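You operate a simulated robot arm through the tools that you are given. There is no shell and no other tool. Be economical: measure what you need, move in short steps, check, and stop when the job is done.

Carry out the task below with a simulated two-armed robot. There is one attempt and no reset: what you move stays moved.

TASK
Fetch the box of clips from the hatch to the blue mat.
Fine: then shut the hatch door and turn its latch shut; leave the other boxes in the hatch. Set down upright: what you pick out. Where these are worked on the way, their far stop is far enough and under half their travel is too little: hatch door.

It is judged by the outcome, as a careful person would: the job done as asked, and still so three seconds after it is handed in. It fails if anything else is knocked over, pushed out of place, dropped, spilled or broken.

THE ROBOT
Two 6-joint arms with three-finger grippers on one trunk, on a base that drives. Base frame: it is fixed to the floor where the robot stands at the start and does not move with it; the origin is under the middle of the robot, x ahead of it, y to its left, z up. Units: m, degrees, N and s.
The left shoulder is at the start at [0.021, 0.17, 1.425], the right one opposite. With the tool pointing down near the work surface each hand reaches from about 0.38 to 0.64 m from the robot's upright axis, wherever it stands, measured 20 degrees to its own side. Places, roughly: black rocker of the washer [0.4, 0.6, 0.7]; blue mat on the workbench [0.7, 0.9, 0.9]; hatch door [0.8, -0.3, 1.2]; hatch latch [0.7, 0, 1.3]; heat knob of the washer [0.4, 0.4, 0.8]; latch of the washer lid [0.4, 0.6, 0.9]; small white sack [1, 1, 1]; wash switch [0.4, 0.5, 0.8]. Payload 2.2 kg a hand.
The tool frame of a hand sits at the grasp point between the pads (the TCP): z along the fingers, y along the line on which they close. The tips reach 0.025 m beyond it. Largest opening 0.104 m; the body of the gripper starts 0.074 m behind the TCP.
Orientation is that of the tool frame in the base frame, as [roll, pitch, yaw] about the fixed x, y, z axes, in that order (R = Rz(yaw) Ry(pitch) Rx(roll)). With the fingers straight down and closing along the base's y, the tool's x points along the base's -x, its y along +y and its z along -z.

THE INTERFACE
- The arms move only by the tool servo_tool. It takes "left_deltas", "right_deltas" or both (then of equal length, played together; a hand with none holds still); each is a list that holds one entry, the list of rows, each a list of 7 numbers: the shift along the tool's x, y, z in m, then the turn, a rotation vector about the tool's x, y, z in degrees, then the gripper command, from -1 (shut) to 1 (fully open), values between in proportion. In form: [[[x, y, z, ax, ay, az, jaw], ...]]. A call has 1 to 10 rows; each row shifts and turns the commanded pose from where the row before left it, along the tool's axes as they then stand. A row lasts 0.2 s, in which the tool goes at most 0.05 m and 8.6 degrees; a call with a longer step from one row to the next is refused whole, and so is a gripper value outside its range. A pose out of reach is approached as far as the arm can. The call stops where the force on the tool passes 90 N (or 10 N more than at its start, if that is more) or the arm is blocked; 0.2 s more then pass. Each finger halts on what it meets, pressing with about 39 N; the grip force reading is that of the motor and also rises with nothing between the fingers. The clock runs only during rows and for 0.2 s after the last one: add rows that do not move to give the fingers time. It gives the time, the measured TCP pose, the force on the tool (base axes), the opening and the grip force at its end, in the units of the frame above (readings bear some noise), with the torque about the TCP (base axes, N m) and any sound that the robot's microphone picked up.
- Cameras (640 x 400 px; columns grow to the right, rows downward): "scene" is now at [0.1609, -0.0034, 1.3424]; the picture's right is [-0.07, -1.00, -0.00], its down [-0.49, 0.04, -0.87] and it looks along [0.87, -0.06, -0.49] (base axes); focal length 214 px, centre (320, 200). "left" rides on the left gripper at [0.082, -0.003, -0.104] in its tool frame; the picture's right is [0.04, 1.00, 0.00], its down [-0.75, 0.03, -0.66] and it looks along [-0.66, 0.03, 0.75] (tool axes); focal length 256 px, centre (320, 200). "right" rides on the right gripper at [0.082, 0.003, -0.104] in its tool frame; the picture's right is [-0.04, 1.00, 0.00], its down [-0.75, -0.03, -0.66] and it looks along [-0.66, -0.03, 0.75] (tool axes); focal length 256 px, centre (320, 200). There is no depth. A picture from a camera that has moved, and an enlarged one, comes with that camera's place and axes in the base frame and with its lens. The place of the scene camera against the robot may be out by one fixed shift of up to 0.025 m in any direction.
- camera(camera): a new picture of that camera. No time passes.
- slide_trunk(by): slides the trunk up (or, below 0, down) by that many m; the arms and the scene camera ride with it, the base frame stays. It gives what a move gives, with no picture.
- base_move(legs): drives the robot by 1 to 6 legs, each [ahead, left, turn to the left] in m, m and degrees, along the robot's own axes; the way and the turn of a leg run together, so that a leg with both is an arc; at most 1.5 m and 180 degrees a leg. The arms and the cameras ride along, it lands a little off, and it stops where it bumps. It gives what a move gives.
- turn_head(pan, tilt): turns the head with the scene camera to pan (to the left, within 60 degrees either way) and tilt (down, from -29 to 69), counted from straight ahead of the robot. It gives what a move gives.
- inspect(camera, box): a new picture of the part [left, top, right, bottom] of that camera's present view, enlarged. No time passes.
- sign_off(): hands the job in; it is judged then, once.

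Work in short steps. Places have to be worked out from the pictures, the camera data and where the tool is seen: move nearer, look again, correct. Check each grasp and each placing, and mend what went wrong. You have 120 turns and 108 pictures in all, those below and enlarged ones among them. Open the grippers and draw the arms clear of the work before you hand the job in, unless the task says otherwise; then end with one line.

The tools are called after ">>>" by a JSON object that holds its "op" and its "data". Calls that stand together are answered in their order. servo_tool: Moves the arms, as the interface text tells. Its arguments: {"type":"object","properties":{"left_deltas":{"type":"array"},"right_deltas":{"type":"array"}},"required":[]} The other tools are called the same way: slide_trunk (by) slides the trunk up or down; base_move (legs) drives the base; turn_head (pan, tilt) turns the head that bears the scene camera; camera (camera) takes a picture; inspect (camera, box) takes an enlarged picture of a part of a camera's view; sign_off () hands the job in.

At the start:

```text
time_s: 0.0
left_tool_pos: [0.6276, 0.0179, 1.15]
left_tool_rot: [-180.0, 0.0, 180.0]
left_contact_force: [-0.8, 0.9, -0.7]
left_wrist_torque: [0.03, 0.0, -0.01]
left_finger_gap: 0.104
left_finger_force: 0.0
right_tool_pos: [0.3289, -0.3131, 0.9998]
right_tool_rot: [179.9, 0.0, -180.0]
right_contact_force: [0.6, 0.1, 0.4]
right_wrist_torque: [-0.01, -0.03, -0.03]
right_finger_gap: 0.1039
right_finger_force: 0.0
trunk travel left (down, up): [-0.617, 0.124]
robot x, y, heading: [0.0021, 0.002, 0.2]
head pan, tilt: [-4.1, 29.5]
```

scene: 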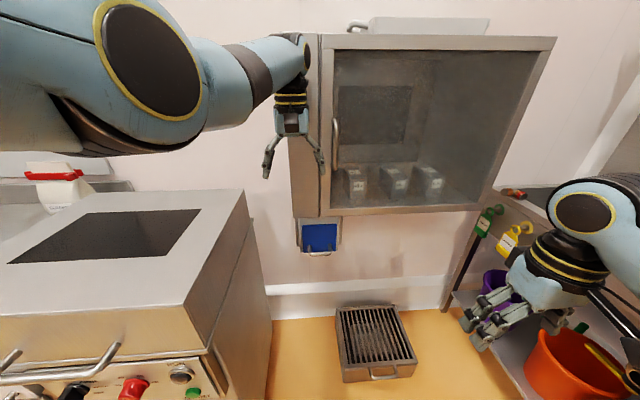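
right: 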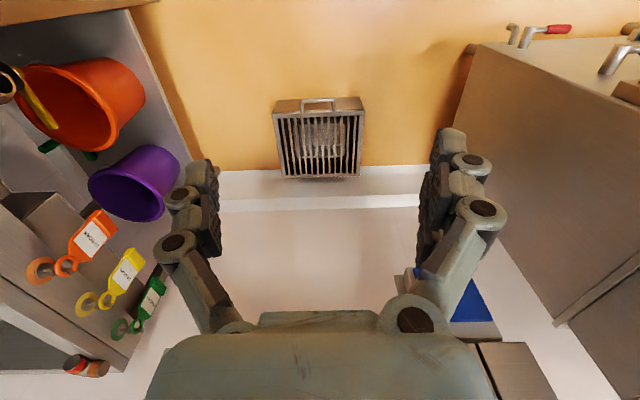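
left: 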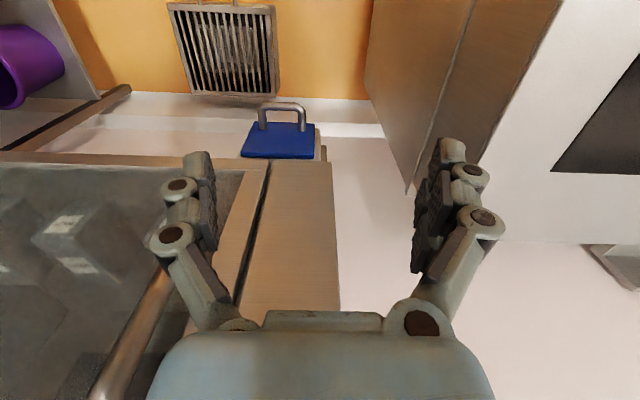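

I begin by enlarging the hatch to see the door, its latch and the boxes.

>>> {"op": "inspect", "data": {"camera": "scene", "box": [240, 0, 480, 150]}}

>>> {"op": "inspect", "data": {"camera": "scene", "box": [320, 140, 480, 240]}}

```text
2.67 times, centred on (360, 75) of scene
camera zoom: at [0.1609, -0.0034, 1.3424], right [-0.07, -1.0, 0.0], down [-0.49, 0.04, -0.87], along [0.87, -0.06, -0.49], focal length 572 px, centre (213, 533)
```

zoom: 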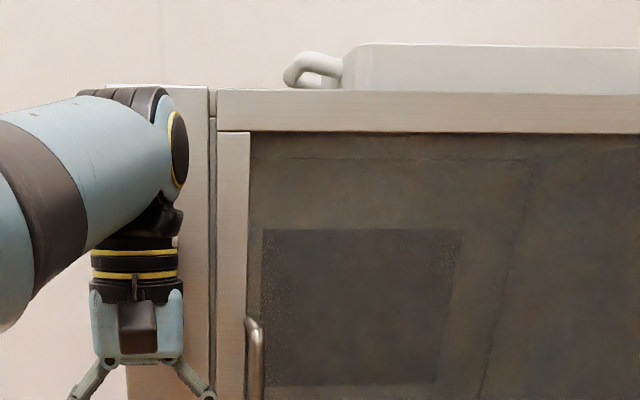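

```text
4.00 times, centred on (400, 190) of scene
camera zoom: at [0.1609, -0.0034, 1.3424], right [-0.07, -1.0, 0.0], down [-0.49, 0.04, -0.87], along [0.87, -0.06, -0.49], focal length 858 px, centre (0, 240)
```

zoom: 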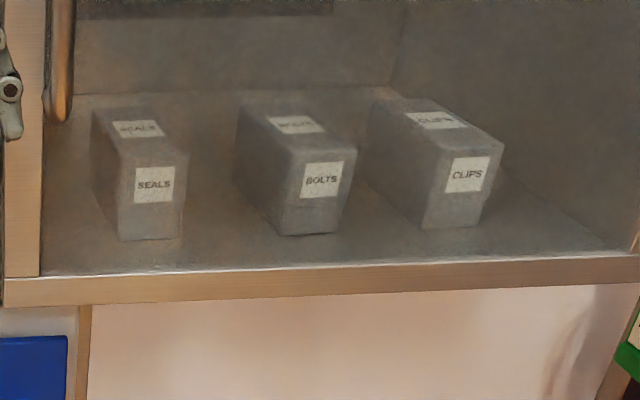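

The CLIPS box is the rightmost one. The left arm hides the latch, so I draw that hand back and to the left.

>>> {"op": "servo_tool", "data": {"left_deltas": [[[0.04, 0, 0, 0, 0, 0, 1], [0.04, 0.02, 0, 0, 0, 0, 1], [0.03, 0.04, 0, 0, 0, 0, 1], [0.02, 0.045, 0, 0, 0, 0, 1], [0.0, 0.045, 0, 0, 0, 0, 1], [0, 0.045, 0, 0, 0, 0, 1], [0, 0.045, 0, 0, 0, 0, 1]]]}}

>>> {"op": "camera", "data": {"camera": "scene"}}

```text
time_s: 1.6
left_tool_pos: [0.573, 0.2438, 1.0838]
left_tool_rot: [-179.9, 0.0, -180.0]
left_contact_force: [-0.1, 0.1, -0.6]
left_wrist_torque: [-0.06, -0.03, -0.01]
left_finger_gap: 0.1042
left_finger_force: 0.2
left hand out of reach, approached as far as the arm can: row 1, 2, 3, 4, 5, 6, 7
right_tool_pos: [0.3287, -0.3123, 1.0004]
right_tool_rot: [-180.0, 0.0, 180.0]
right_contact_force: [-0.2, 0.8, 1.0]
right_wrist_torque: [0.01, 0.02, -0.01]
right_finger_gap: 0.104
right_finger_force: 0.0
trunk travel left (down, up): [-0.617, 0.124]
robot x, y, heading: [-0.0031, 0.0021, 0.1]
head pan, tilt: [-4.1, 29.5]
```

```text
102 pictures are left
camera scene: at [0.161, -0.0016, 1.3424], right [-0.07, -1.0, 0.0], down [-0.49, 0.03, -0.87], along [0.87, -0.06, -0.49], focal length 214 px, centre (320, 200)
```

scene: 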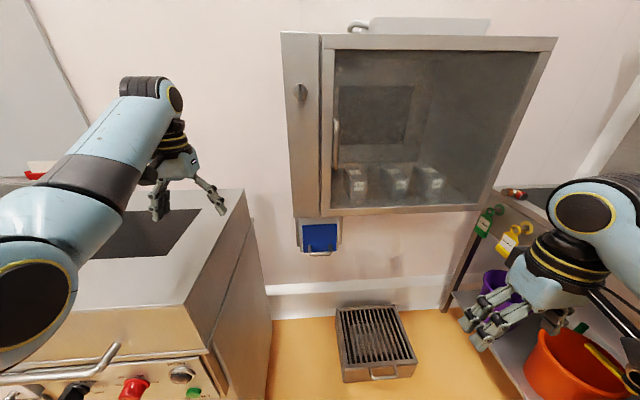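

The latch shows on the side strip; I enlarge it and the door handle.

>>> {"op": "inspect", "data": {"camera": "scene", "box": [280, 60, 360, 110]}}

>>> {"op": "inspect", "data": {"camera": "scene", "box": [280, 100, 400, 260]}}

>>> {"op": "turn_head", "data": {"pan": 45, "tilt": 30}}

>>> {"op": "camera", "data": {"camera": "scene"}}

```text
8.00 times, centred on (320, 85) of scene
camera zoom: at [0.161, -0.0016, 1.3424], right [-0.07, -1.0, 0.0], down [-0.49, 0.03, -0.87], along [0.87, -0.06, -0.49], focal length 1716 px, centre (320, 1120)
```

zoom: 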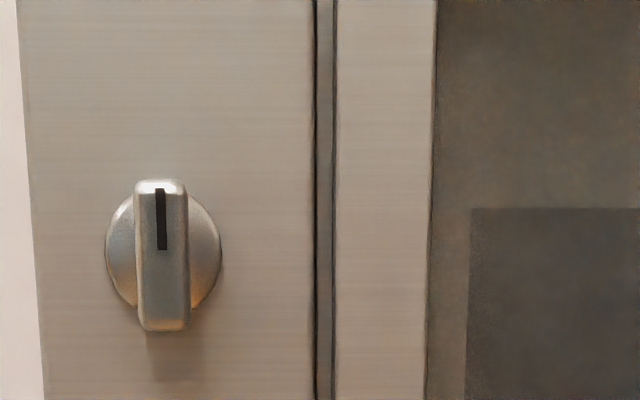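

```text
2.50 times, centred on (340, 180) of scene
camera zoom: at [0.161, -0.0016, 1.3424], right [-0.07, -1.0, 0.0], down [-0.49, 0.03, -0.87], along [0.87, -0.06, -0.49], focal length 536 px, centre (270, 250)
```

zoom: 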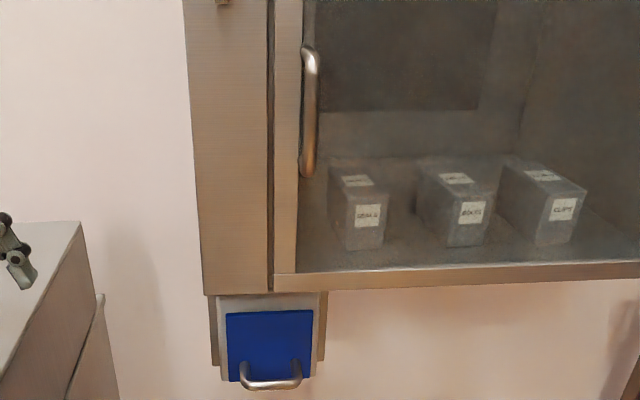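

```text
time_s: 2.8
left_tool_pos: [0.5731, 0.2416, 1.0847]
left_tool_rot: [-180.0, 0.1, 180.0]
left_contact_force: [0.1, 0.4, 0.3]
left_wrist_torque: [0.02, 0.02, -0.01]
left_finger_gap: 0.1041
left_finger_force: 0.1
right_tool_pos: [0.3285, -0.313, 0.9998]
right_tool_rot: [179.9, 0.1, -180.0]
right_contact_force: [0.2, 0.2, 1.1]
right_wrist_torque: [0.01, -0.02, -0.02]
right_finger_gap: 0.1038
right_finger_force: 0.1
trunk travel left (down, up): [-0.617, 0.124]
robot x, y, heading: [0.0031, -0.0025, 0.1]
head pan, tilt: [45.0, 30.0]
```

```text
99 pictures are left
camera scene: at [0.1345, 0.0669, 1.3416], right [0.71, -0.71, 0.0], down [-0.35, -0.35, -0.87], along [0.61, 0.61, -0.5], focal length 214 px, centre (320, 200)
```

scene: 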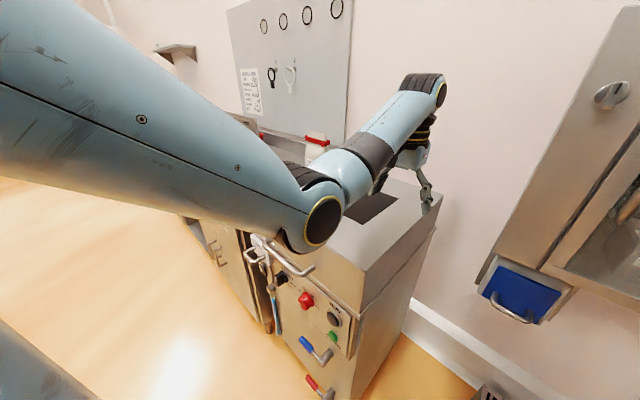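

The latch knob sits at about (0.7, 0.0, 1.32) with its pointer up. The door handle is a vertical bar near (0.66, -0.075, 1.15–1.26), and the door seems to hinge on the right at y≈-0.55. I bring the right hand forward and start turning its tool to point ahead.

>>> {"op": "servo_tool", "data": {"right_deltas": [[[-0.03, 0.03, -0.03, 0, 0, 0, 1], [-0.03, 0.03, -0.03, 0, 0, 0, 1], [-0.02, 0.03, -0.03, 0, 0, 0, 1], [-0.02, 0.02, -0.03, 0, 0, 0, 1], [0, 0, 0, 0, -8.5, 0, 1], [0, 0, 0, 0, -8.5, 0, 1], [0, 0, 0, 0, -8.5, 0, 1], [0, 0, 0, 0, -8.5, 0, 1], [0, 0, 0, 0, -8.5, 0, 1], [0, 0, 0, 0, -8.5, 0, 1]]]}}

>>> {"op": "turn_head", "data": {"pan": 60, "tilt": 25}}

>>> {"op": "camera", "data": {"camera": "scene"}}

```text
refused: row 1 steps farther than a row can; nothing moved
```

```text
time_s: 3.5
left_tool_pos: [0.5731, 0.2407, 1.0856]
left_tool_rot: [180.0, 0.1, -180.0]
left_contact_force: [-0.1, -0.8, 0.6]
left_wrist_torque: [0.02, -0.03, 0.01]
left_finger_gap: 0.1039
left_finger_force: 0.0
right_tool_pos: [0.3272, -0.313, 0.9995]
right_tool_rot: [180.0, -0.1, 180.0]
right_contact_force: [0.1, 0.2, -0.3]
right_wrist_torque: [0.01, 0.02, -0.02]
right_finger_gap: 0.104
right_finger_force: 0.1
trunk travel left (down, up): [-0.617, 0.124]
robot x, y, heading: [0.0007, 0.0004, -0.2]
head pan, tilt: [60.0, 25.0]
```

```text
98 pictures are left
camera scene: at [0.1166, 0.0829, 1.3495], right [0.87, -0.5, 0.0], down [-0.21, -0.37, -0.91], along [0.45, 0.78, -0.42], focal length 214 px, centre (320, 200)
```

scene: 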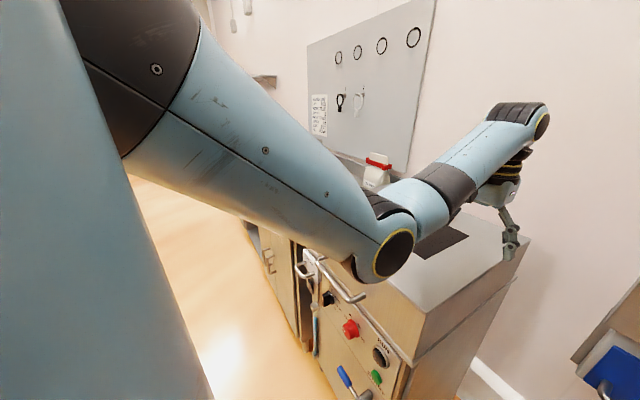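

The step was too long (combined length above 0.05 m). I split it smaller and point the head back at the hatch.

>>> {"op": "servo_tool", "data": {"right_deltas": [[[-0.025, 0.025, -0.025, 0, 0, 0, 1], [-0.025, 0.025, -0.025, 0, 0, 0, 1], [-0.025, 0.03, -0.025, 0, 0, 0, 1], [-0.02, 0.03, -0.03, 0, 0, 0, 1], [0, 0, 0, 0, -8.5, 0, 1], [0, 0, 0, 0, -8.5, 0, 1], [0, 0, 0, 0, -8.5, 0, 1], [0, 0, 0, 0, -8.5, 0, 1], [0, 0, 0, 0, -8.5, 0, 1], [0, 0, 0, 0, -8.5, 0, 1]]]}}

>>> {"op": "turn_head", "data": {"pan": -5, "tilt": 25}}

>>> {"op": "camera", "data": {"camera": "scene"}}

```text
time_s: 5.7
left_tool_pos: [0.5708, 0.2419, 1.0845]
left_tool_rot: [-180.0, 0.1, -180.0]
left_contact_force: [1.2, -0.1, -0.5]
left_wrist_torque: [-0.01, 0.03, -0.01]
left_finger_gap: 0.1038
left_finger_force: 0.0
right_tool_pos: [0.4395, -0.2283, 0.9969]
right_tool_rot: [-179.9, 51.1, -179.8]
right_contact_force: [0.6, 0.0, 0.4]
right_wrist_torque: [0.01, 0.02, -0.01]
right_finger_gap: 0.1043
right_finger_force: 0.0
right hand out of reach, approached as far as the arm can: row 1, 2, 3, 4
trunk travel left (down, up): [-0.617, 0.124]
robot x, y, heading: [0.0023, -0.0021, -0.2]
head pan, tilt: [60.0, 25.0]
```

```text
time_s: 7.1
left_tool_pos: [0.5723, 0.2417, 1.0842]
left_tool_rot: [-179.9, 0.0, 179.9]
left_contact_force: [0.6, -0.1, -0.4]
left_wrist_torque: [-0.02, 0.01, 0.03]
left_finger_gap: 0.1039
left_finger_force: 0.0
right_tool_pos: [0.4384, -0.229, 0.997]
right_tool_rot: [179.9, 51.0, -179.9]
right_contact_force: [-0.1, -0.5, -0.3]
right_wrist_torque: [-0.01, -0.03, 0.0]
right_finger_gap: 0.1041
right_finger_force: 0.0
trunk travel left (down, up): [-0.617, 0.124]
robot x, y, heading: [0.003, -0.0001, 0.0]
head pan, tilt: [-5.0, 25.0]
```

```text
97 pictures are left
camera scene: at [0.1622, -0.0047, 1.3495], right [-0.09, -1.0, 0.0], down [-0.42, 0.04, -0.91], along [0.9, -0.08, -0.42], focal length 214 px, centre (320, 200)
```

scene: 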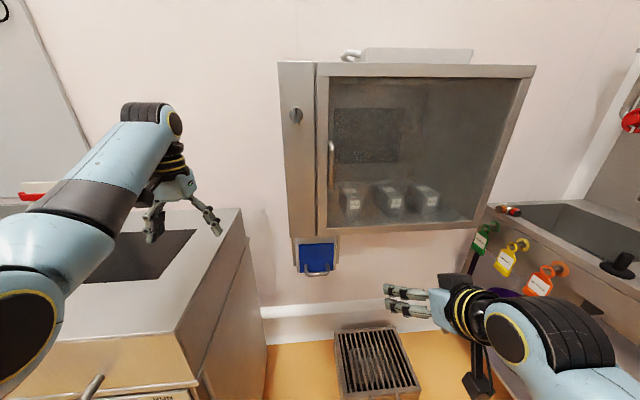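

The right hand turned well. I finish the turn to point ahead while raising it to z≈1.2 and shifting it left, in front of the handle.

>>> {"op": "servo_tool", "data": {"right_deltas": [[[-0.0233, 0.02, -0.0189, 0, -7.8, 0, 1], [-0.0257, 0.02, -0.0155, 0, -7.8, 0, 1], [-0.0276, 0.02, -0.0117, 0, -7.8, 0, 1], [-0.0289, 0.02, -0.008, 0, -7.8, 0, 1], [-0.0297, 0.02, -0.004, 0, -7.8, 0, 1], [-0.03, 0.025, 0, 0, 0, 0, 1], [-0.02, 0.029, 0, 0, 0, 0, 1]]]}}

>>> {"op": "camera", "data": {"camera": "scene"}}

>>> {"op": "camera", "data": {"camera": "right"}}

```text
time_s: 7.9
left_tool_pos: [0.5723, 0.2427, 1.0846]
left_tool_rot: [-179.9, 0.1, 179.9]
left_contact_force: [0.0, 0.1, -0.2]
left_wrist_torque: [-0.02, -0.02, 0.02]
left_finger_gap: 0.1039
left_finger_force: 0.1
right_tool_pos: [0.4388, -0.2033, 1.0823]
right_tool_rot: [-143.3, 71.0, -140.1]
right_contact_force: [-1.0, 0.4, -0.2]
right_wrist_torque: [0.01, 0.0, 0.01]
right_finger_gap: 0.1042
right_finger_force: 0.0
right hand out of reach, approached as far as the arm can: row 4
trunk travel left (down, up): [-0.617, 0.124]
robot x, y, heading: [0.0025, 0.0022, -0.2]
head pan, tilt: [-5.0, 25.0]
stopped in row 4 (right hand): the arm was blocked; the commanded pose is now the measured one
```

```text
96 pictures are left
camera scene: at [0.1616, -0.0043, 1.3496], right [-0.09, -1.0, 0.0], down [-0.42, 0.04, -0.91], along [0.9, -0.08, -0.42], focal length 214 px, centre (320, 200)
```

scene: 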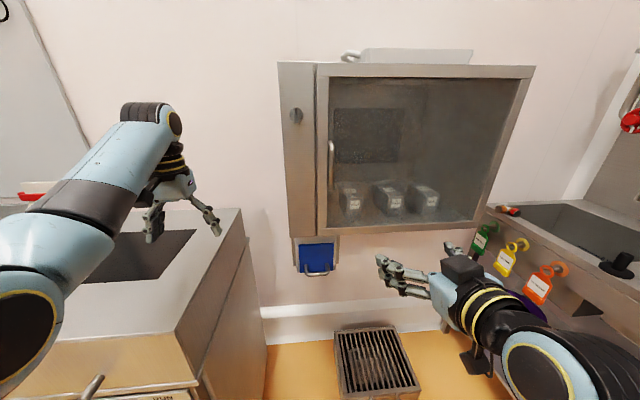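

```text
95 pictures are left
camera right: at [0.3187, -0.2195, 1.0325], right [-0.07, 0.98, -0.16], down [-0.44, 0.11, 0.89], along [0.89, 0.13, 0.43], focal length 256 px, centre (320, 200)
```

right: 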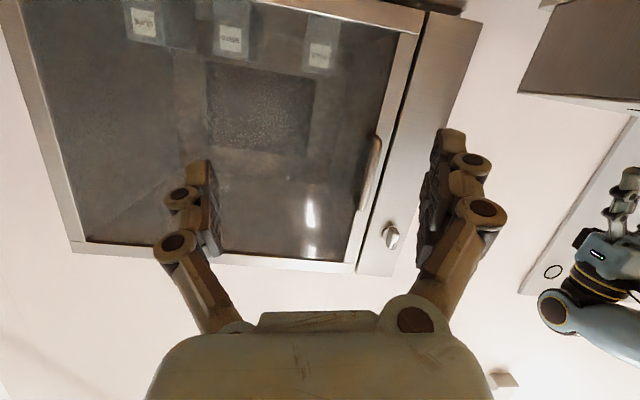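

The arm reached a joint limit close in; contact force is nil. The tool now points ahead about 15° down, so I extend forward and up while levelling it.

>>> {"op": "servo_tool", "data": {"right_deltas": [[[-0.01, 0, 0.035, 0, 0, 2, 1], [-0.02, 0.01, 0.03, 0, -1, 2, 1], [-0.03, 0.02, 0.02, 0, -2, 2, 1], [-0.03, 0.02, 0.01, 0, -2, 2, 1], [-0.03, 0.02, 0.005, 0, -2, 2, 1], [0, 0.02, 0.005, 0, -2, 1, 1]]]}}

>>> {"op": "camera", "data": {"camera": "scene"}}

```text
time_s: 8.9
left_tool_pos: [0.5733, 0.2417, 1.0843]
left_tool_rot: [180.0, 0.0, 179.9]
left_contact_force: [-0.8, 0.3, 0.6]
left_wrist_torque: [-0.01, -0.01, 0.01]
left_finger_gap: 0.1039
left_finger_force: 0.1
right_tool_pos: [0.5386, -0.1952, 1.1088]
right_tool_rot: [-129.3, 71.0, -126.9]
right_contact_force: [-0.3, -0.6, 1.3]
right_wrist_torque: [-0.02, 0.02, 0.0]
right_finger_gap: 0.104
right_finger_force: 0.0
trunk travel left (down, up): [-0.617, 0.124]
robot x, y, heading: [-0.0023, -0.0049, 0.1]
head pan, tilt: [-5.0, 25.0]
stopped in row 4 (right hand): the arm was blocked; the commanded pose is now the measured one
```

```text
94 pictures are left
camera scene: at [0.1623, -0.0048, 1.3495], right [-0.09, -1.0, 0.0], down [-0.42, 0.04, -0.91], along [0.9, -0.08, -0.42], focal length 214 px, centre (320, 200)
```

scene: 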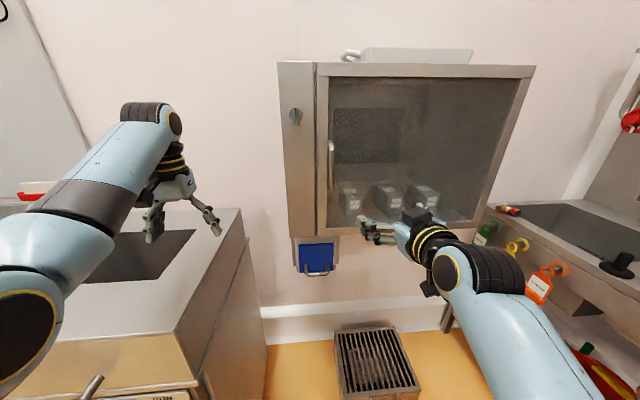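

The wrist will not go fully level, but a vertical bar can also be gripped with the tool about 40–50° down. I pitch back to that and take out the roll.

>>> {"op": "servo_tool", "data": {"right_deltas": [[[0, 0, 0, 0, 7, 3.7, 1], [0, 0, 0, 0, 7, 3.7, 1], [0, 0, 0, 0, 7, 3.7, 1], [0, 0, 0, 0, 7, 3.7, 1], [-0.019, 0.025, -0.016, 0, 0, 0, 1], [-0.019, 0.025, -0.016, 0, 0, 0, 1], [-0.019, 0.025, -0.016, 0, 0, 0, 1], [-0.019, 0.025, -0.016, 0, 0, 0, 1], [0, 0.02, 0, 0, 0, 0, 1]]]}}

>>> {"op": "camera", "data": {"camera": "scene"}}

>>> {"op": "camera", "data": {"camera": "right"}}

```text
time_s: 10.2
left_tool_pos: [0.5729, 0.2416, 1.0848]
left_tool_rot: [179.9, 0.0, -180.0]
left_contact_force: [0.1, -0.2, 0.6]
left_wrist_torque: [0.0, -0.01, -0.06]
left_finger_gap: 0.1042
left_finger_force: 0.0
right_tool_pos: [0.5362, -0.2459, 1.1165]
right_tool_rot: [-159.9, 48.0, -169.1]
right_contact_force: [-0.3, -1.4, -0.8]
right_wrist_torque: [0.0, -0.01, 0.02]
right_finger_gap: 0.1039
right_finger_force: 0.0
right hand out of reach, approached as far as the arm can: row 6
trunk travel left (down, up): [-0.617, 0.124]
robot x, y, heading: [0.0018, 0.0012, -0.2]
head pan, tilt: [-5.0, 25.0]
stopped in row 6 (right hand): the arm was blocked; the commanded pose is now the measured one
```

```text
93 pictures are left
camera scene: at [0.1623, -0.0052, 1.3495], right [-0.09, -1.0, 0.0], down [-0.42, 0.04, -0.91], along [0.9, -0.08, -0.42], focal length 214 px, centre (320, 200)
```

scene: 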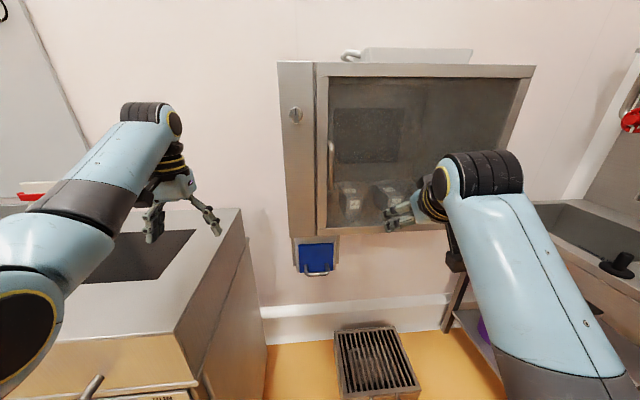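

```text
92 pictures are left
camera right: at [0.4042, -0.231, 1.12], right [0.1, 0.97, -0.2], down [0.0, 0.2, 0.98], along [1.0, -0.1, 0.02], focal length 256 px, centre (320, 200)
```

right: 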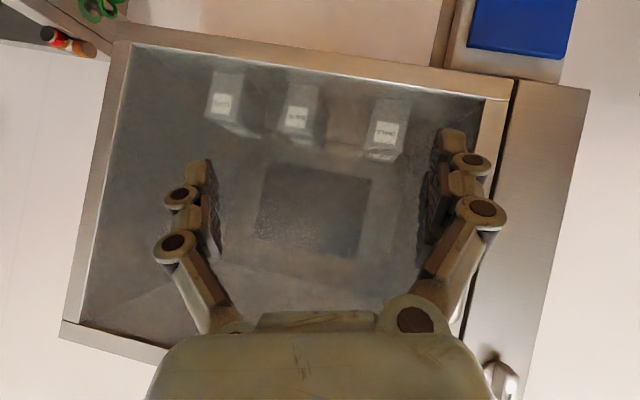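

The arms reach poorly this high relative to the shoulders. I raise the trunk fully, so the handle height becomes easy for the arms.

>>> {"op": "slide_trunk", "data": {"by": 0.122}}

>>> {"op": "turn_head", "data": {"pan": 30, "tilt": 45}}

>>> {"op": "camera", "data": {"camera": "scene"}}

```text
time_s: 11.7
left_tool_pos: [0.5716, 0.2416, 1.2075]
left_tool_rot: [180.0, 0.1, 180.0]
left_contact_force: [0.5, 0.1, 0.7]
left_wrist_torque: [-0.01, 0.0, 0.02]
left_finger_gap: 0.1039
left_finger_force: 0.0
right_tool_pos: [0.5357, -0.2456, 1.2381]
right_tool_rot: [-160.1, 47.9, -169.0]
right_contact_force: [0.7, 0.5, 0.2]
right_wrist_torque: [-0.01, 0.0, 0.02]
right_finger_gap: 0.1039
right_finger_force: 0.1
trunk travel left (down, up): [-0.739, 0.002]
robot x, y, heading: [-0.0005, -0.0029, -0.0]
head pan, tilt: [-5.0, 25.0]
```

```text
time_s: 12.7
left_tool_pos: [0.5724, 0.2412, 1.2071]
left_tool_rot: [180.0, 0.0, 179.9]
left_contact_force: [-0.5, -0.7, 1.0]
left_wrist_torque: [0.02, 0.0, 0.0]
left_finger_gap: 0.1038
left_finger_force: 0.1
right_tool_pos: [0.5353, -0.2456, 1.2387]
right_tool_rot: [-159.9, 47.8, -169.1]
right_contact_force: [-0.1, -0.4, -1.1]
right_wrist_torque: [-0.01, 0.0, 0.01]
right_finger_gap: 0.104
right_finger_force: 0.0
trunk travel left (down, up): [-0.739, 0.002]
robot x, y, heading: [0.0013, 0.0016, -0.1]
head pan, tilt: [30.0, 45.0]
```

```text
91 pictures are left
camera scene: at [0.1408, 0.0438, 1.4412], right [0.5, -0.87, 0.0], down [-0.61, -0.35, -0.71], along [0.61, 0.35, -0.71], focal length 214 px, centre (320, 200)
```

scene: 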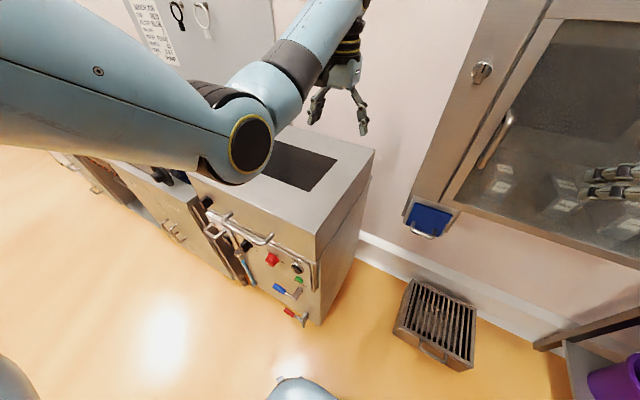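

The washer front stands at x≈0.4, so the base has room on the left. I drive 0.15 m left so the handle falls on the right arm's own side and the robot is out of the door's sweep.

>>> {"op": "base_move", "data": {"legs": [[0, 0.15, 0]]}}

>>> {"op": "turn_head", "data": {"pan": -12, "tilt": 25}}

>>> {"op": "camera", "data": {"camera": "scene"}}

```text
time_s: 14.1
left_tool_pos: [0.5737, 0.3913, 1.2077]
left_tool_rot: [-180.0, -0.1, 179.8]
left_contact_force: [0.2, -0.2, 0.3]
left_wrist_torque: [-0.02, 0.04, 0.01]
left_finger_gap: 0.1041
left_finger_force: 0.0
right_tool_pos: [0.5354, -0.0959, 1.2384]
right_tool_rot: [-159.9, 47.9, -169.4]
right_contact_force: [-1.0, 0.2, -0.2]
right_wrist_torque: [-0.03, 0.0, 0.0]
right_finger_gap: 0.1039
right_finger_force: 0.1
trunk travel left (down, up): [-0.739, 0.002]
robot x, y, heading: [0.0013, 0.1457, -0.1]
head pan, tilt: [30.0, 45.0]
```

```text
time_s: 15.2
left_tool_pos: [0.5753, 0.391, 1.2067]
left_tool_rot: [-180.0, 0.0, 179.8]
left_contact_force: [-0.3, 0.1, -1.0]
left_wrist_torque: [-0.03, 0.03, -0.01]
left_finger_gap: 0.1042
left_finger_force: 0.1
right_tool_pos: [0.5341, -0.0966, 1.2379]
right_tool_rot: [-160.0, 47.9, -169.3]
right_contact_force: [0.6, 0.3, 0.3]
right_wrist_torque: [0.0, 0.01, 0.01]
right_finger_gap: 0.1044
right_finger_force: 0.0
trunk travel left (down, up): [-0.739, 0.002]
robot x, y, heading: [0.0008, 0.1521, 0.0]
head pan, tilt: [-12.0, 25.0]
```

```text
90 pictures are left
camera scene: at [0.1606, 0.1351, 1.4717], right [-0.21, -0.98, 0.0], down [-0.41, 0.09, -0.91], along [0.89, -0.19, -0.42], focal length 214 px, centre (320, 200)
```

scene: 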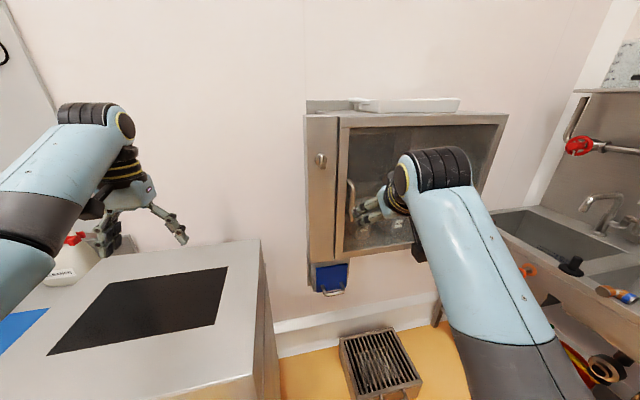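

The right hand is now by the handle. I take out the roll and yaw so that the fingers close along y, then check with its camera.

>>> {"op": "servo_tool", "data": {"right_deltas": [[[0, 0, 0, 0, 0, 8.5, 1], [0, 0, 0, 0, 0, 8.5, 1], [0, 0, 0, -5.85, 0, -4.7, 1], [0, 0, 0, -5.85, 0, -4.7, 1], [0, 0, 0, 0, 0, 0, 1]]]}}

>>> {"op": "camera", "data": {"camera": "right"}}

>>> {"op": "inspect", "data": {"camera": "scene", "box": [280, 100, 440, 300]}}

```text
time_s: 16.4
left_tool_pos: [0.5739, 0.3921, 1.2068]
left_tool_rot: [-179.9, 0.0, 179.9]
left_contact_force: [0.6, 0.2, 0.2]
left_wrist_torque: [0.0, -0.01, 0.0]
left_finger_gap: 0.1042
left_finger_force: 0.0
right_tool_pos: [0.5349, -0.0955, 1.2381]
right_tool_rot: [-179.9, 50.9, 179.9]
right_contact_force: [0.1, -0.4, 0.2]
right_wrist_torque: [-0.04, 0.01, 0.0]
right_finger_gap: 0.1041
right_finger_force: 0.1
trunk travel left (down, up): [-0.739, 0.002]
robot x, y, heading: [-0.0024, 0.1526, -0.1]
head pan, tilt: [-12.0, 25.0]
```

```text
89 pictures are left
camera right: at [0.4029, -0.0907, 1.2401], right [0.03, 1.0, 0.03], down [-0.03, -0.03, 1.0], along [1.0, -0.03, 0.03], focal length 256 px, centre (320, 200)
```

right: 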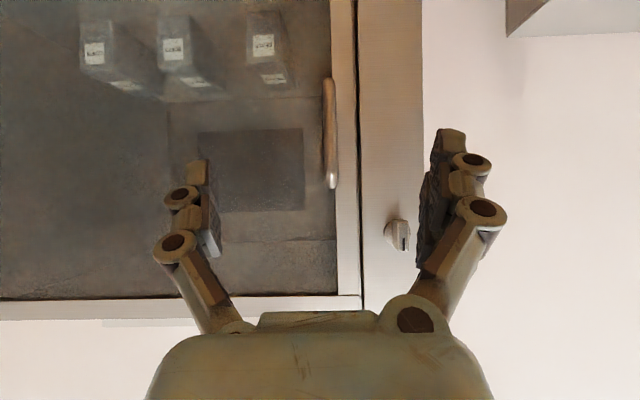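

```text
2.00 times, centred on (360, 200) of scene
camera zoom: at [0.1607, 0.1357, 1.4718], right [-0.21, -0.98, 0.0], down [-0.41, 0.09, -0.91], along [0.89, -0.19, -0.42], focal length 429 px, centre (240, 200)
```

zoom: 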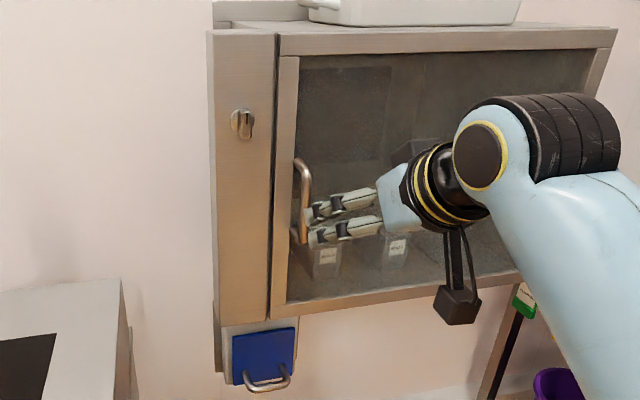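

The tool is well set now. I judge the handle at y≈-0.088, z≈1.13–1.24; I advance mostly along the tool to nearer, lower, and look again.

>>> {"op": "servo_tool", "data": {"right_deltas": [[[-0.001, 0.003, 0.025, 0, 0, 0, 1], [-0.001, 0.003, 0.025, 0, 0, 0, 1], [-0.001, 0.002, 0.025, 0, 0, 0, 1]]]}}

>>> {"op": "camera", "data": {"camera": "right"}}

```text
time_s: 17.2
left_tool_pos: [0.5744, 0.391, 1.2062]
left_tool_rot: [180.0, 0.0, 179.8]
left_contact_force: [0.3, -1.0, 0.1]
left_wrist_torque: [-0.03, 0.0, 0.02]
left_finger_gap: 0.1041
left_finger_force: 0.0
right_tool_pos: [0.597, -0.0894, 1.1915]
right_tool_rot: [-179.9, 50.8, 179.8]
right_contact_force: [0.1, -0.4, 0.9]
right_wrist_torque: [0.0, 0.02, 0.02]
right_finger_gap: 0.1037
right_finger_force: 0.1
trunk travel left (down, up): [-0.739, 0.002]
robot x, y, heading: [-0.0036, 0.1529, -0.4]
head pan, tilt: [-12.0, 25.0]
```

```text
87 pictures are left
camera right: at [0.4643, -0.0841, 1.1935], right [0.03, 1.0, 0.03], down [-0.03, -0.03, 1.0], along [1.0, -0.03, 0.03], focal length 256 px, centre (320, 200)
```

right: 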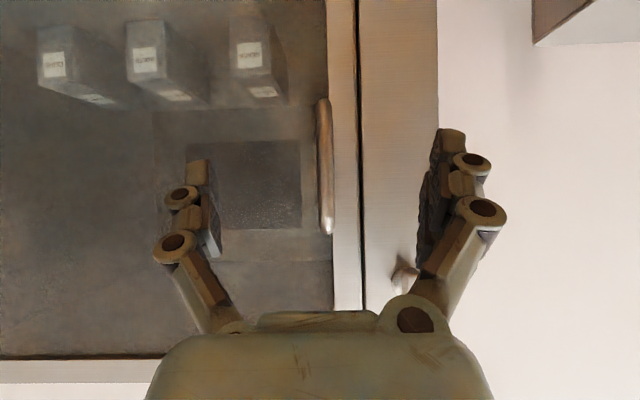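

Comparing the two views puts the handle at x≈0.69, y≈-0.086, z 1.11–1.23. I move in so the fingers straddle it, and check before closing.

>>> {"op": "servo_tool", "data": {"right_deltas": [[[-0.012, 0.001, 0.02, 0, 0, 0, 1], [-0.012, 0.001, 0.02, 0, 0, 0, 1], [-0.011, 0.001, 0.02, 0, 0, 0, 1], [-0.006, 0, 0.011, 0, 0, 0, 1]]]}}

>>> {"op": "camera", "data": {"camera": "right"}}

>>> {"op": "inspect", "data": {"camera": "scene", "box": [300, 140, 420, 260]}}

```text
time_s: 18.2
left_tool_pos: [0.5743, 0.3906, 1.2061]
left_tool_rot: [-180.0, 0.0, 179.8]
left_contact_force: [-0.1, 0.5, -0.3]
left_wrist_torque: [0.0, 0.0, -0.01]
left_finger_gap: 0.1041
left_finger_force: 0.1
right_tool_pos: [0.6762, -0.0841, 1.1781]
right_tool_rot: [-179.8, 51.0, 179.9]
right_contact_force: [0.1, -0.1, -1.1]
right_wrist_torque: [-0.01, 0.05, 0.0]
right_finger_gap: 0.1038
right_finger_force: 0.2
trunk travel left (down, up): [-0.739, 0.002]
robot x, y, heading: [0.0032, 0.1499, -0.3]
head pan, tilt: [-12.0, 25.0]
```

```text
86 pictures are left
camera right: at [0.5443, -0.0801, 1.1803], right [0.03, 1.0, 0.03], down [-0.03, -0.03, 1.0], along [1.0, -0.03, 0.03], focal length 256 px, centre (320, 200)
```

right: 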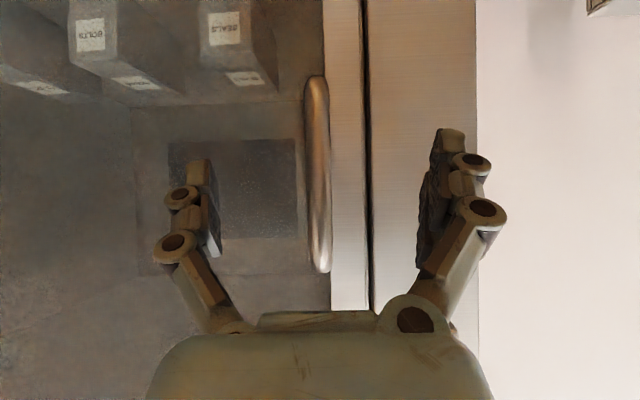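

```text
3.33 times, centred on (360, 200) of scene
camera zoom: at [0.1613, 0.1348, 1.4717], right [-0.21, -0.98, 0.0], down [-0.41, 0.09, -0.91], along [0.89, -0.19, -0.42], focal length 715 px, centre (187, 200)
```

zoom: 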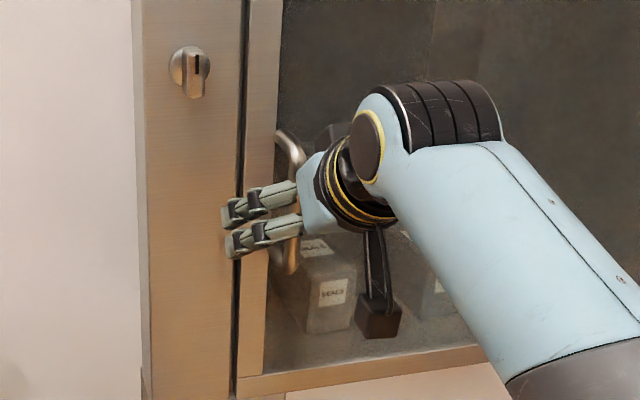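

The handle still seems 3–4 cm beyond the grasp point. I go 2.5 cm further ahead and close gently.

>>> {"op": "servo_tool", "data": {"right_deltas": [[[-0.009, -0.001, 0.011, 0, 0, 0, 1], [-0.008, -0.001, 0.01, 0, 0, 0, 1], [0, 0, 0, 0, 0, 0, 0], [0, 0, 0, 0, 0, 0, -1], [0, 0, 0, 0, 0, 0, -1], [0, 0, 0, 0, 0, 0, -1], [0, 0, 0, 0, 0, 0, -1]]]}}

>>> {"op": "camera", "data": {"camera": "right"}}

```text
time_s: 19.8
left_tool_pos: [0.574, 0.3931, 1.2066]
left_tool_rot: [-179.9, -0.1, 179.8]
left_contact_force: [-0.6, 1.1, -0.5]
left_wrist_torque: [0.02, -0.03, 0.03]
left_finger_gap: 0.104
left_finger_force: 0.1
right_tool_pos: [0.7016, -0.0866, 1.1789]
right_tool_rot: [179.9, 50.8, 179.7]
right_contact_force: [0.3, 6.7, -1.7]
right_wrist_torque: [0.52, -0.16, -0.04]
right_finger_gap: 0.0157
right_finger_force: 41.2
trunk travel left (down, up): [-0.739, 0.002]
robot x, y, heading: [-0.0016, 0.1494, -0.1]
head pan, tilt: [-12.0, 25.0]
```

```text
84 pictures are left
camera right: at [0.5702, -0.0813, 1.1821], right [0.03, 1.0, 0.03], down [-0.03, -0.03, 1.0], along [1.0, -0.03, 0.03], focal length 256 px, centre (320, 200)
```

right: 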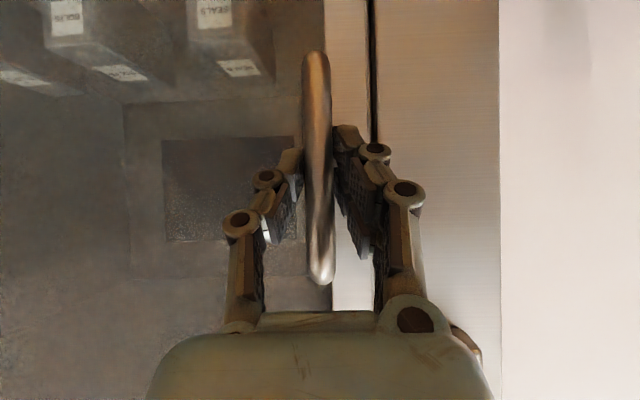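

The bar is gripped (gap 0.016). I pull back 2 cm to learn whether the door is latched.

>>> {"op": "servo_tool", "data": {"right_deltas": [[[0.0063, 0, -0.0078, 0, 0, 0, -1], [0.0063, 0, -0.0078, 0, 0, 0, -1]]]}}

>>> {"op": "inspect", "data": {"camera": "scene", "box": [280, 90, 440, 290]}}

```text
time_s: 20.4
left_tool_pos: [0.5776, 0.389, 1.2047]
left_tool_rot: [180.0, -0.2, -179.9]
left_contact_force: [-0.5, -0.7, 0.0]
left_wrist_torque: [0.09, -0.03, 0.01]
left_finger_gap: 0.1039
left_finger_force: 0.1
right_tool_pos: [0.6887, -0.0878, 1.1799]
right_tool_rot: [179.5, 50.9, 179.7]
right_contact_force: [41.1, 15.8, -1.0]
right_wrist_torque: [0.19, -0.51, 0.32]
right_finger_gap: 0.0166
right_finger_force: 42.5
trunk travel left (down, up): [-0.739, 0.002]
robot x, y, heading: [0.0008, 0.1493, 0.0]
head pan, tilt: [-12.0, 25.0]
```

```text
2.00 times, centred on (360, 190) of scene
camera zoom: at [0.166, 0.131, 1.4713], right [-0.21, -0.98, 0.0], down [-0.42, 0.09, -0.9], along [0.88, -0.19, -0.43], focal length 429 px, centre (240, 220)
```

zoom: 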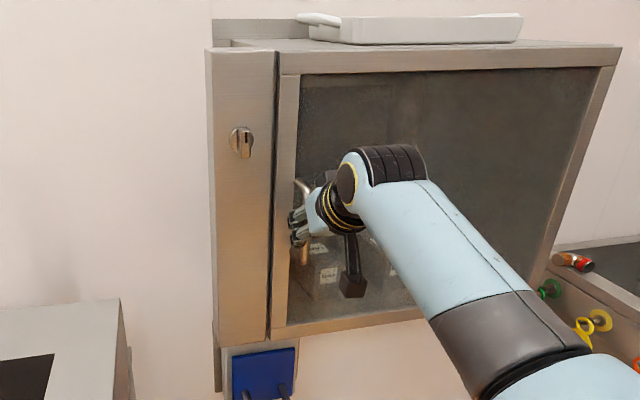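

Pulling meets about 40 N without the door swinging, so it is latched. I let go of the handle, back off, and move up in front of the latch knob, tilting the tool nearer to level.

>>> {"op": "servo_tool", "data": {"right_deltas": [[[-0.005, 0, 0.006, 0, 0, 0, 0], [0, 0, 0, 0, 0, 0, 1], [0, 0, 0, 0, 0, 0, 1], [0.02, 0, -0.025, 0, 0, 0, 1], [0.02, 0, -0.025, 0, 0, 0, 1], [0.02, 0, -0.025, 0, 0, 0, 1], [0.02, 0, -0.025, 0, 0, 0, 1]]]}}

>>> {"op": "servo_tool", "data": {"right_deltas": [[[-0.023, 0.015, -0.019, 0, 0, 0, 1], [-0.023, 0.02, -0.019, 0, 0, 0, 1], [-0.023, 0.02, -0.019, 0, 0, 0, 1], [-0.023, 0.02, -0.019, 0, 0, 0, 1], [-0.012, 0.01, -0.01, 0, 0, 0, 1], [0, 0, 0, 0, -5, 0, 1], [0, 0, 0, 0, -5, 0, 1], [0, 0, 0, 0, -5, 0, 1]]]}}

>>> {"op": "camera", "data": {"camera": "right"}}

>>> {"op": "camera", "data": {"camera": "scene"}}

```text
time_s: 22.0
left_tool_pos: [0.5725, 0.3905, 1.2075]
left_tool_rot: [179.9, 0.2, 179.8]
left_contact_force: [-1.4, -0.2, 0.6]
left_wrist_torque: [0.0, -0.03, -0.01]
left_finger_gap: 0.1038
left_finger_force: 0.1
right_tool_pos: [0.5608, -0.0874, 1.1823]
right_tool_rot: [-179.8, 51.0, 179.8]
right_contact_force: [-0.4, 0.4, -0.5]
right_wrist_torque: [0.02, 0.01, 0.01]
right_finger_gap: 0.104
right_finger_force: 0.1
trunk travel left (down, up): [-0.739, 0.002]
robot x, y, heading: [0.0019, 0.1542, -0.3]
head pan, tilt: [-12.0, 25.0]
```

```text
time_s: 23.1
left_tool_pos: [0.5735, 0.3904, 1.2071]
left_tool_rot: [-180.0, 0.0, 179.8]
left_contact_force: [-0.5, 0.4, 0.3]
left_wrist_torque: [-0.04, 0.0, 0.01]
left_finger_gap: 0.1041
left_finger_force: 0.0
right_tool_pos: [0.5602, -0.0883, 1.2832]
right_tool_rot: [-163.4, 49.0, -170.8]
right_contact_force: [0.0, 0.6, -1.8]
right_wrist_torque: [-0.04, 0.0, -0.01]
right_finger_gap: 0.104
right_finger_force: 0.1
trunk travel left (down, up): [-0.739, 0.002]
robot x, y, heading: [-0.0024, 0.1503, 0.0]
head pan, tilt: [-12.0, 25.0]
stopped in row 5 (right hand): the arm was blocked; the commanded pose is now the measured one
```

```text
82 pictures are left
camera right: at [0.4277, -0.075, 1.2859], right [0.08, 0.98, -0.16], down [-0.01, 0.16, 0.99], along [1.0, -0.08, 0.02], focal length 256 px, centre (320, 200)
```

right: 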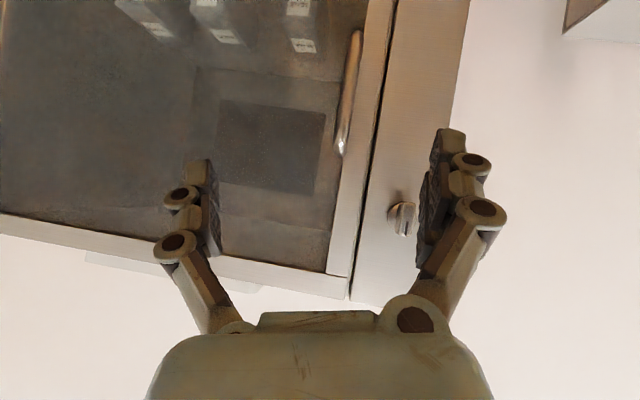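

```text
81 pictures are left
camera scene: at [0.1607, 0.1352, 1.4718], right [-0.21, -0.98, 0.0], down [-0.41, 0.09, -0.91], along [0.89, -0.19, -0.42], focal length 214 px, centre (320, 200)
```

scene: 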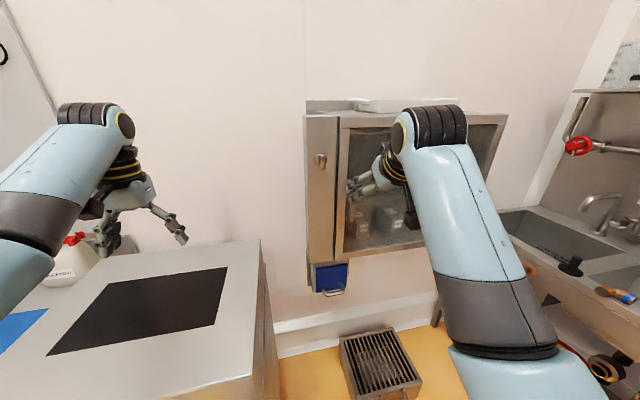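

The right arm is again limited by inward reach at this height. I drive another 0.13 m left so that the knob lies more to its own side.

>>> {"op": "base_move", "data": {"legs": [[0, 0.13, 0]]}}

>>> {"op": "servo_tool", "data": {"right_deltas": [[[0, 0, 0, 0, 0, 6, 1], [0, 0, 0, 0, 0, 6, 1], [0, 0, 0, 0, -5, 2, 1], [0, 0, 0, 0, -5, 0, 1], [0, 0, 0, 0, -5, 0, 1], [0, 0, 0, 0, -5, 0, 1]]]}}

>>> {"op": "camera", "data": {"camera": "right"}}

```text
time_s: 24.4
left_tool_pos: [0.572, 0.5231, 1.2073]
left_tool_rot: [-180.0, 0.0, -180.0]
left_contact_force: [0.1, 0.0, -0.2]
left_wrist_torque: [-0.01, 0.02, 0.0]
left_finger_gap: 0.1043
left_finger_force: 0.1
right_tool_pos: [0.56, 0.0448, 1.2836]
right_tool_rot: [-163.7, 48.9, -170.6]
right_contact_force: [0.6, -1.0, -0.6]
right_wrist_torque: [-0.01, 0.0, 0.0]
right_finger_gap: 0.104
right_finger_force: 0.0
trunk travel left (down, up): [-0.739, 0.002]
robot x, y, heading: [0.0018, 0.283, 0.1]
head pan, tilt: [-12.0, 25.0]
```

```text
time_s: 25.8
left_tool_pos: [0.5728, 0.523, 1.2065]
left_tool_rot: [180.0, 0.1, 179.9]
left_contact_force: [-0.7, 0.1, 0.4]
left_wrist_torque: [0.0, -0.03, 0.0]
left_finger_gap: 0.1043
left_finger_force: 0.1
right_tool_pos: [0.5632, 0.0368, 1.2889]
right_tool_rot: [-176.3, 71.9, 171.4]
right_contact_force: [-0.3, 0.1, -0.7]
right_wrist_torque: [0.04, -0.01, -0.01]
right_finger_gap: 0.1041
right_finger_force: 0.0
trunk travel left (down, up): [-0.739, 0.002]
robot x, y, heading: [0.0012, 0.2803, 0.0]
head pan, tilt: [-12.0, 25.0]
```

```text
80 pictures are left
camera right: at [0.4422, 0.0661, 1.2429], right [0.22, 0.97, 0.02], down [-0.39, 0.07, 0.92], along [0.9, -0.21, 0.39], focal length 256 px, centre (320, 200)
```

right: 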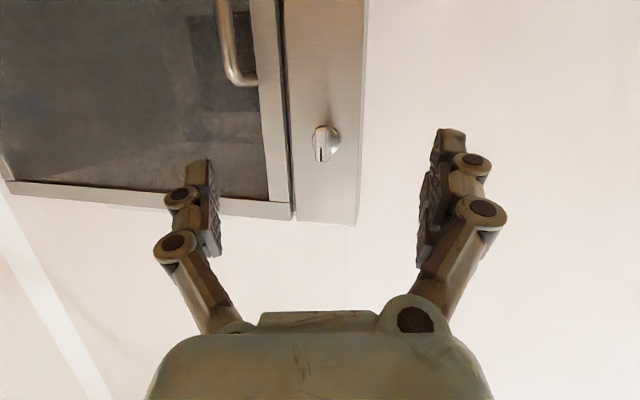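

The knob is judged at (0.72, 0.003, 1.293). I take out the yaw, level a bit more and shift right to line up with it.

>>> {"op": "servo_tool", "data": {"right_deltas": [[[0, -0.01, 0, -6, 0, -2, 1], [0, -0.01, 0, -6, 0, -2, 1], [0, -0.012, 0, 0, -4, 0, 1], [0, 0, 0.03, 0, -4, 0, 1]]]}}

>>> {"op": "camera", "data": {"camera": "right"}}

```text
time_s: 26.8
left_tool_pos: [0.5754, 0.5236, 1.206]
left_tool_rot: [-180.0, -0.1, 180.0]
left_contact_force: [-0.5, 0.7, -0.5]
left_wrist_torque: [-0.02, 0.05, 0.04]
left_finger_gap: 0.1042
left_finger_force: 0.1
right_tool_pos: [0.5876, 0.0132, 1.2725]
right_tool_rot: [178.1, 78.9, 179.1]
right_contact_force: [0.3, 0.6, -0.5]
right_wrist_torque: [0.0, 0.01, -0.01]
right_finger_gap: 0.1038
right_finger_force: 0.0
trunk travel left (down, up): [-0.739, 0.002]
robot x, y, heading: [0.0006, 0.2813, 0.4]
head pan, tilt: [-12.0, 25.0]
```

```text
79 pictures are left
camera right: at [0.4696, 0.0167, 1.2127], right [0.0, 1.0, 0.04], down [-0.5, -0.04, 0.87], along [0.87, -0.02, 0.5], focal length 256 px, centre (320, 200)
```

right: 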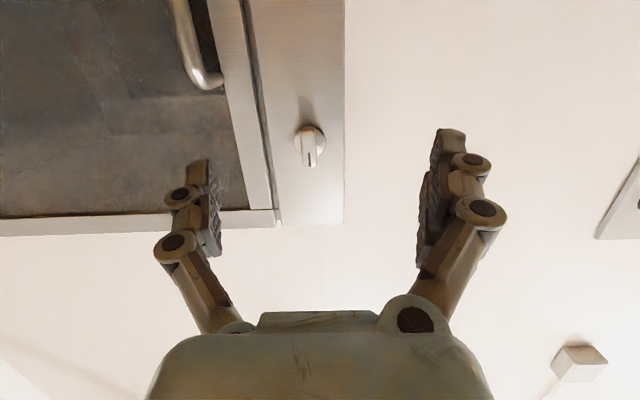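

Lined up at the same knob estimate. I approach 7 cm with the jaw half open and look again.

>>> {"op": "servo_tool", "data": {"right_deltas": [[[-0.012, -0.004, 0.023, 0, 0, 0, 0.2], [-0.012, -0.003, 0.023, 0, 0, 0, 0], [-0.01, -0.003, 0.023, 0, 0, 0, 0]]]}}

>>> {"op": "camera", "data": {"camera": "right"}}

>>> {"op": "inspect", "data": {"camera": "scene", "box": [300, 120, 460, 220]}}

```text
time_s: 27.6
left_tool_pos: [0.5742, 0.5228, 1.2069]
left_tool_rot: [-180.0, 0.0, -179.9]
left_contact_force: [0.2, 0.5, -0.3]
left_wrist_torque: [0.04, 0.0, 0.0]
left_finger_gap: 0.104
left_finger_force: 0.0
right_tool_pos: [0.6613, 0.0023, 1.2929]
right_tool_rot: [178.5, 78.9, 179.2]
right_contact_force: [0.2, 0.1, -0.5]
right_wrist_torque: [-0.02, 0.0, -0.04]
right_finger_gap: 0.0517
right_finger_force: 0.0
trunk travel left (down, up): [-0.739, 0.002]
robot x, y, heading: [0.0006, 0.2776, -0.1]
head pan, tilt: [-12.0, 25.0]
```

```text
78 pictures are left
camera right: at [0.5432, 0.0061, 1.2329], right [0.0, 1.0, 0.04], down [-0.5, -0.04, 0.87], along [0.87, -0.02, 0.5], focal length 256 px, centre (320, 200)
```

right: 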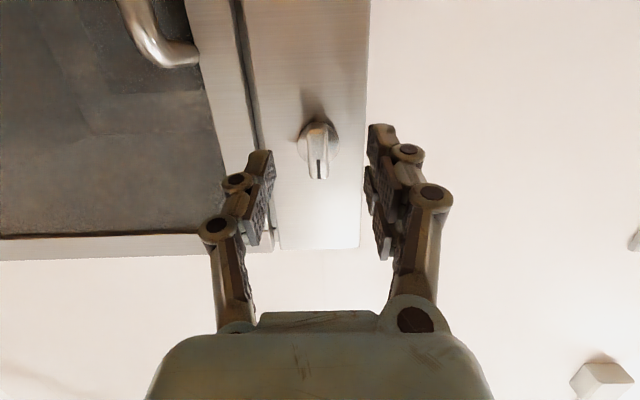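

```text
4.00 times, centred on (380, 170) of scene
camera zoom: at [0.1614, 0.2656, 1.4717], right [-0.21, -0.98, 0.0], down [-0.41, 0.09, -0.91], along [0.89, -0.19, -0.42], focal length 858 px, centre (80, 320)
```

zoom: 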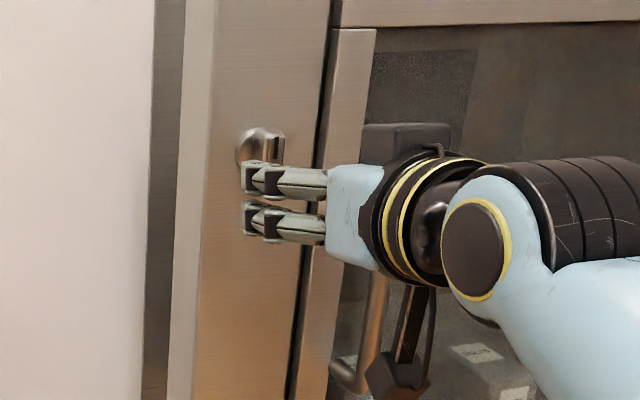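

Still aligned. I advance 4.5 cm so the pads straddle the ridge, then close.

>>> {"op": "servo_tool", "data": {"right_deltas": [[[-0.003, 0, 0.015, 0, 0, 0, 0], [-0.003, 0, 0.015, 0, 0, 0, 0], [-0.003, 0, 0.014, 0, 0, 0, 0], [0, 0, 0, 0, 0, 0, -0.4], [0, 0, 0, 0, 0, 0, -1], [0, 0, 0, 0, 0, 0, -1], [0, 0, 0, 0, 0, 0, -1]]]}}

>>> {"op": "camera", "data": {"camera": "right"}}

```text
time_s: 29.1
left_tool_pos: [0.5731, 0.5213, 1.2072]
left_tool_rot: [-179.9, 0.0, 179.9]
left_contact_force: [0.2, -0.2, -0.2]
left_wrist_torque: [0.0, 0.01, -0.03]
left_finger_gap: 0.1038
left_finger_force: 0.1
right_tool_pos: [0.7051, 0.0018, 1.2931]
right_tool_rot: [178.3, 79.0, 179.0]
right_contact_force: [2.2, -8.3, 0.2]
right_wrist_torque: [0.07, 0.0, -0.3]
right_finger_gap: 0.0168
right_finger_force: 42.9
trunk travel left (down, up): [-0.739, 0.002]
robot x, y, heading: [-0.0025, 0.2817, -0.0]
head pan, tilt: [-12.0, 25.0]
```

```text
76 pictures are left
camera right: at [0.5871, 0.0045, 1.233], right [0.0, 1.0, 0.04], down [-0.5, -0.04, 0.87], along [0.87, -0.02, 0.5], focal length 256 px, centre (320, 200)
```

right: 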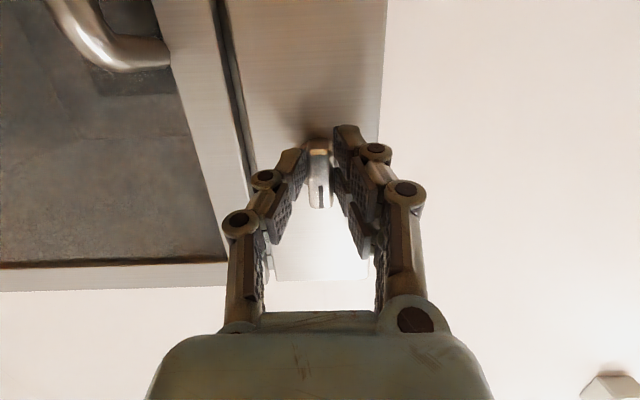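

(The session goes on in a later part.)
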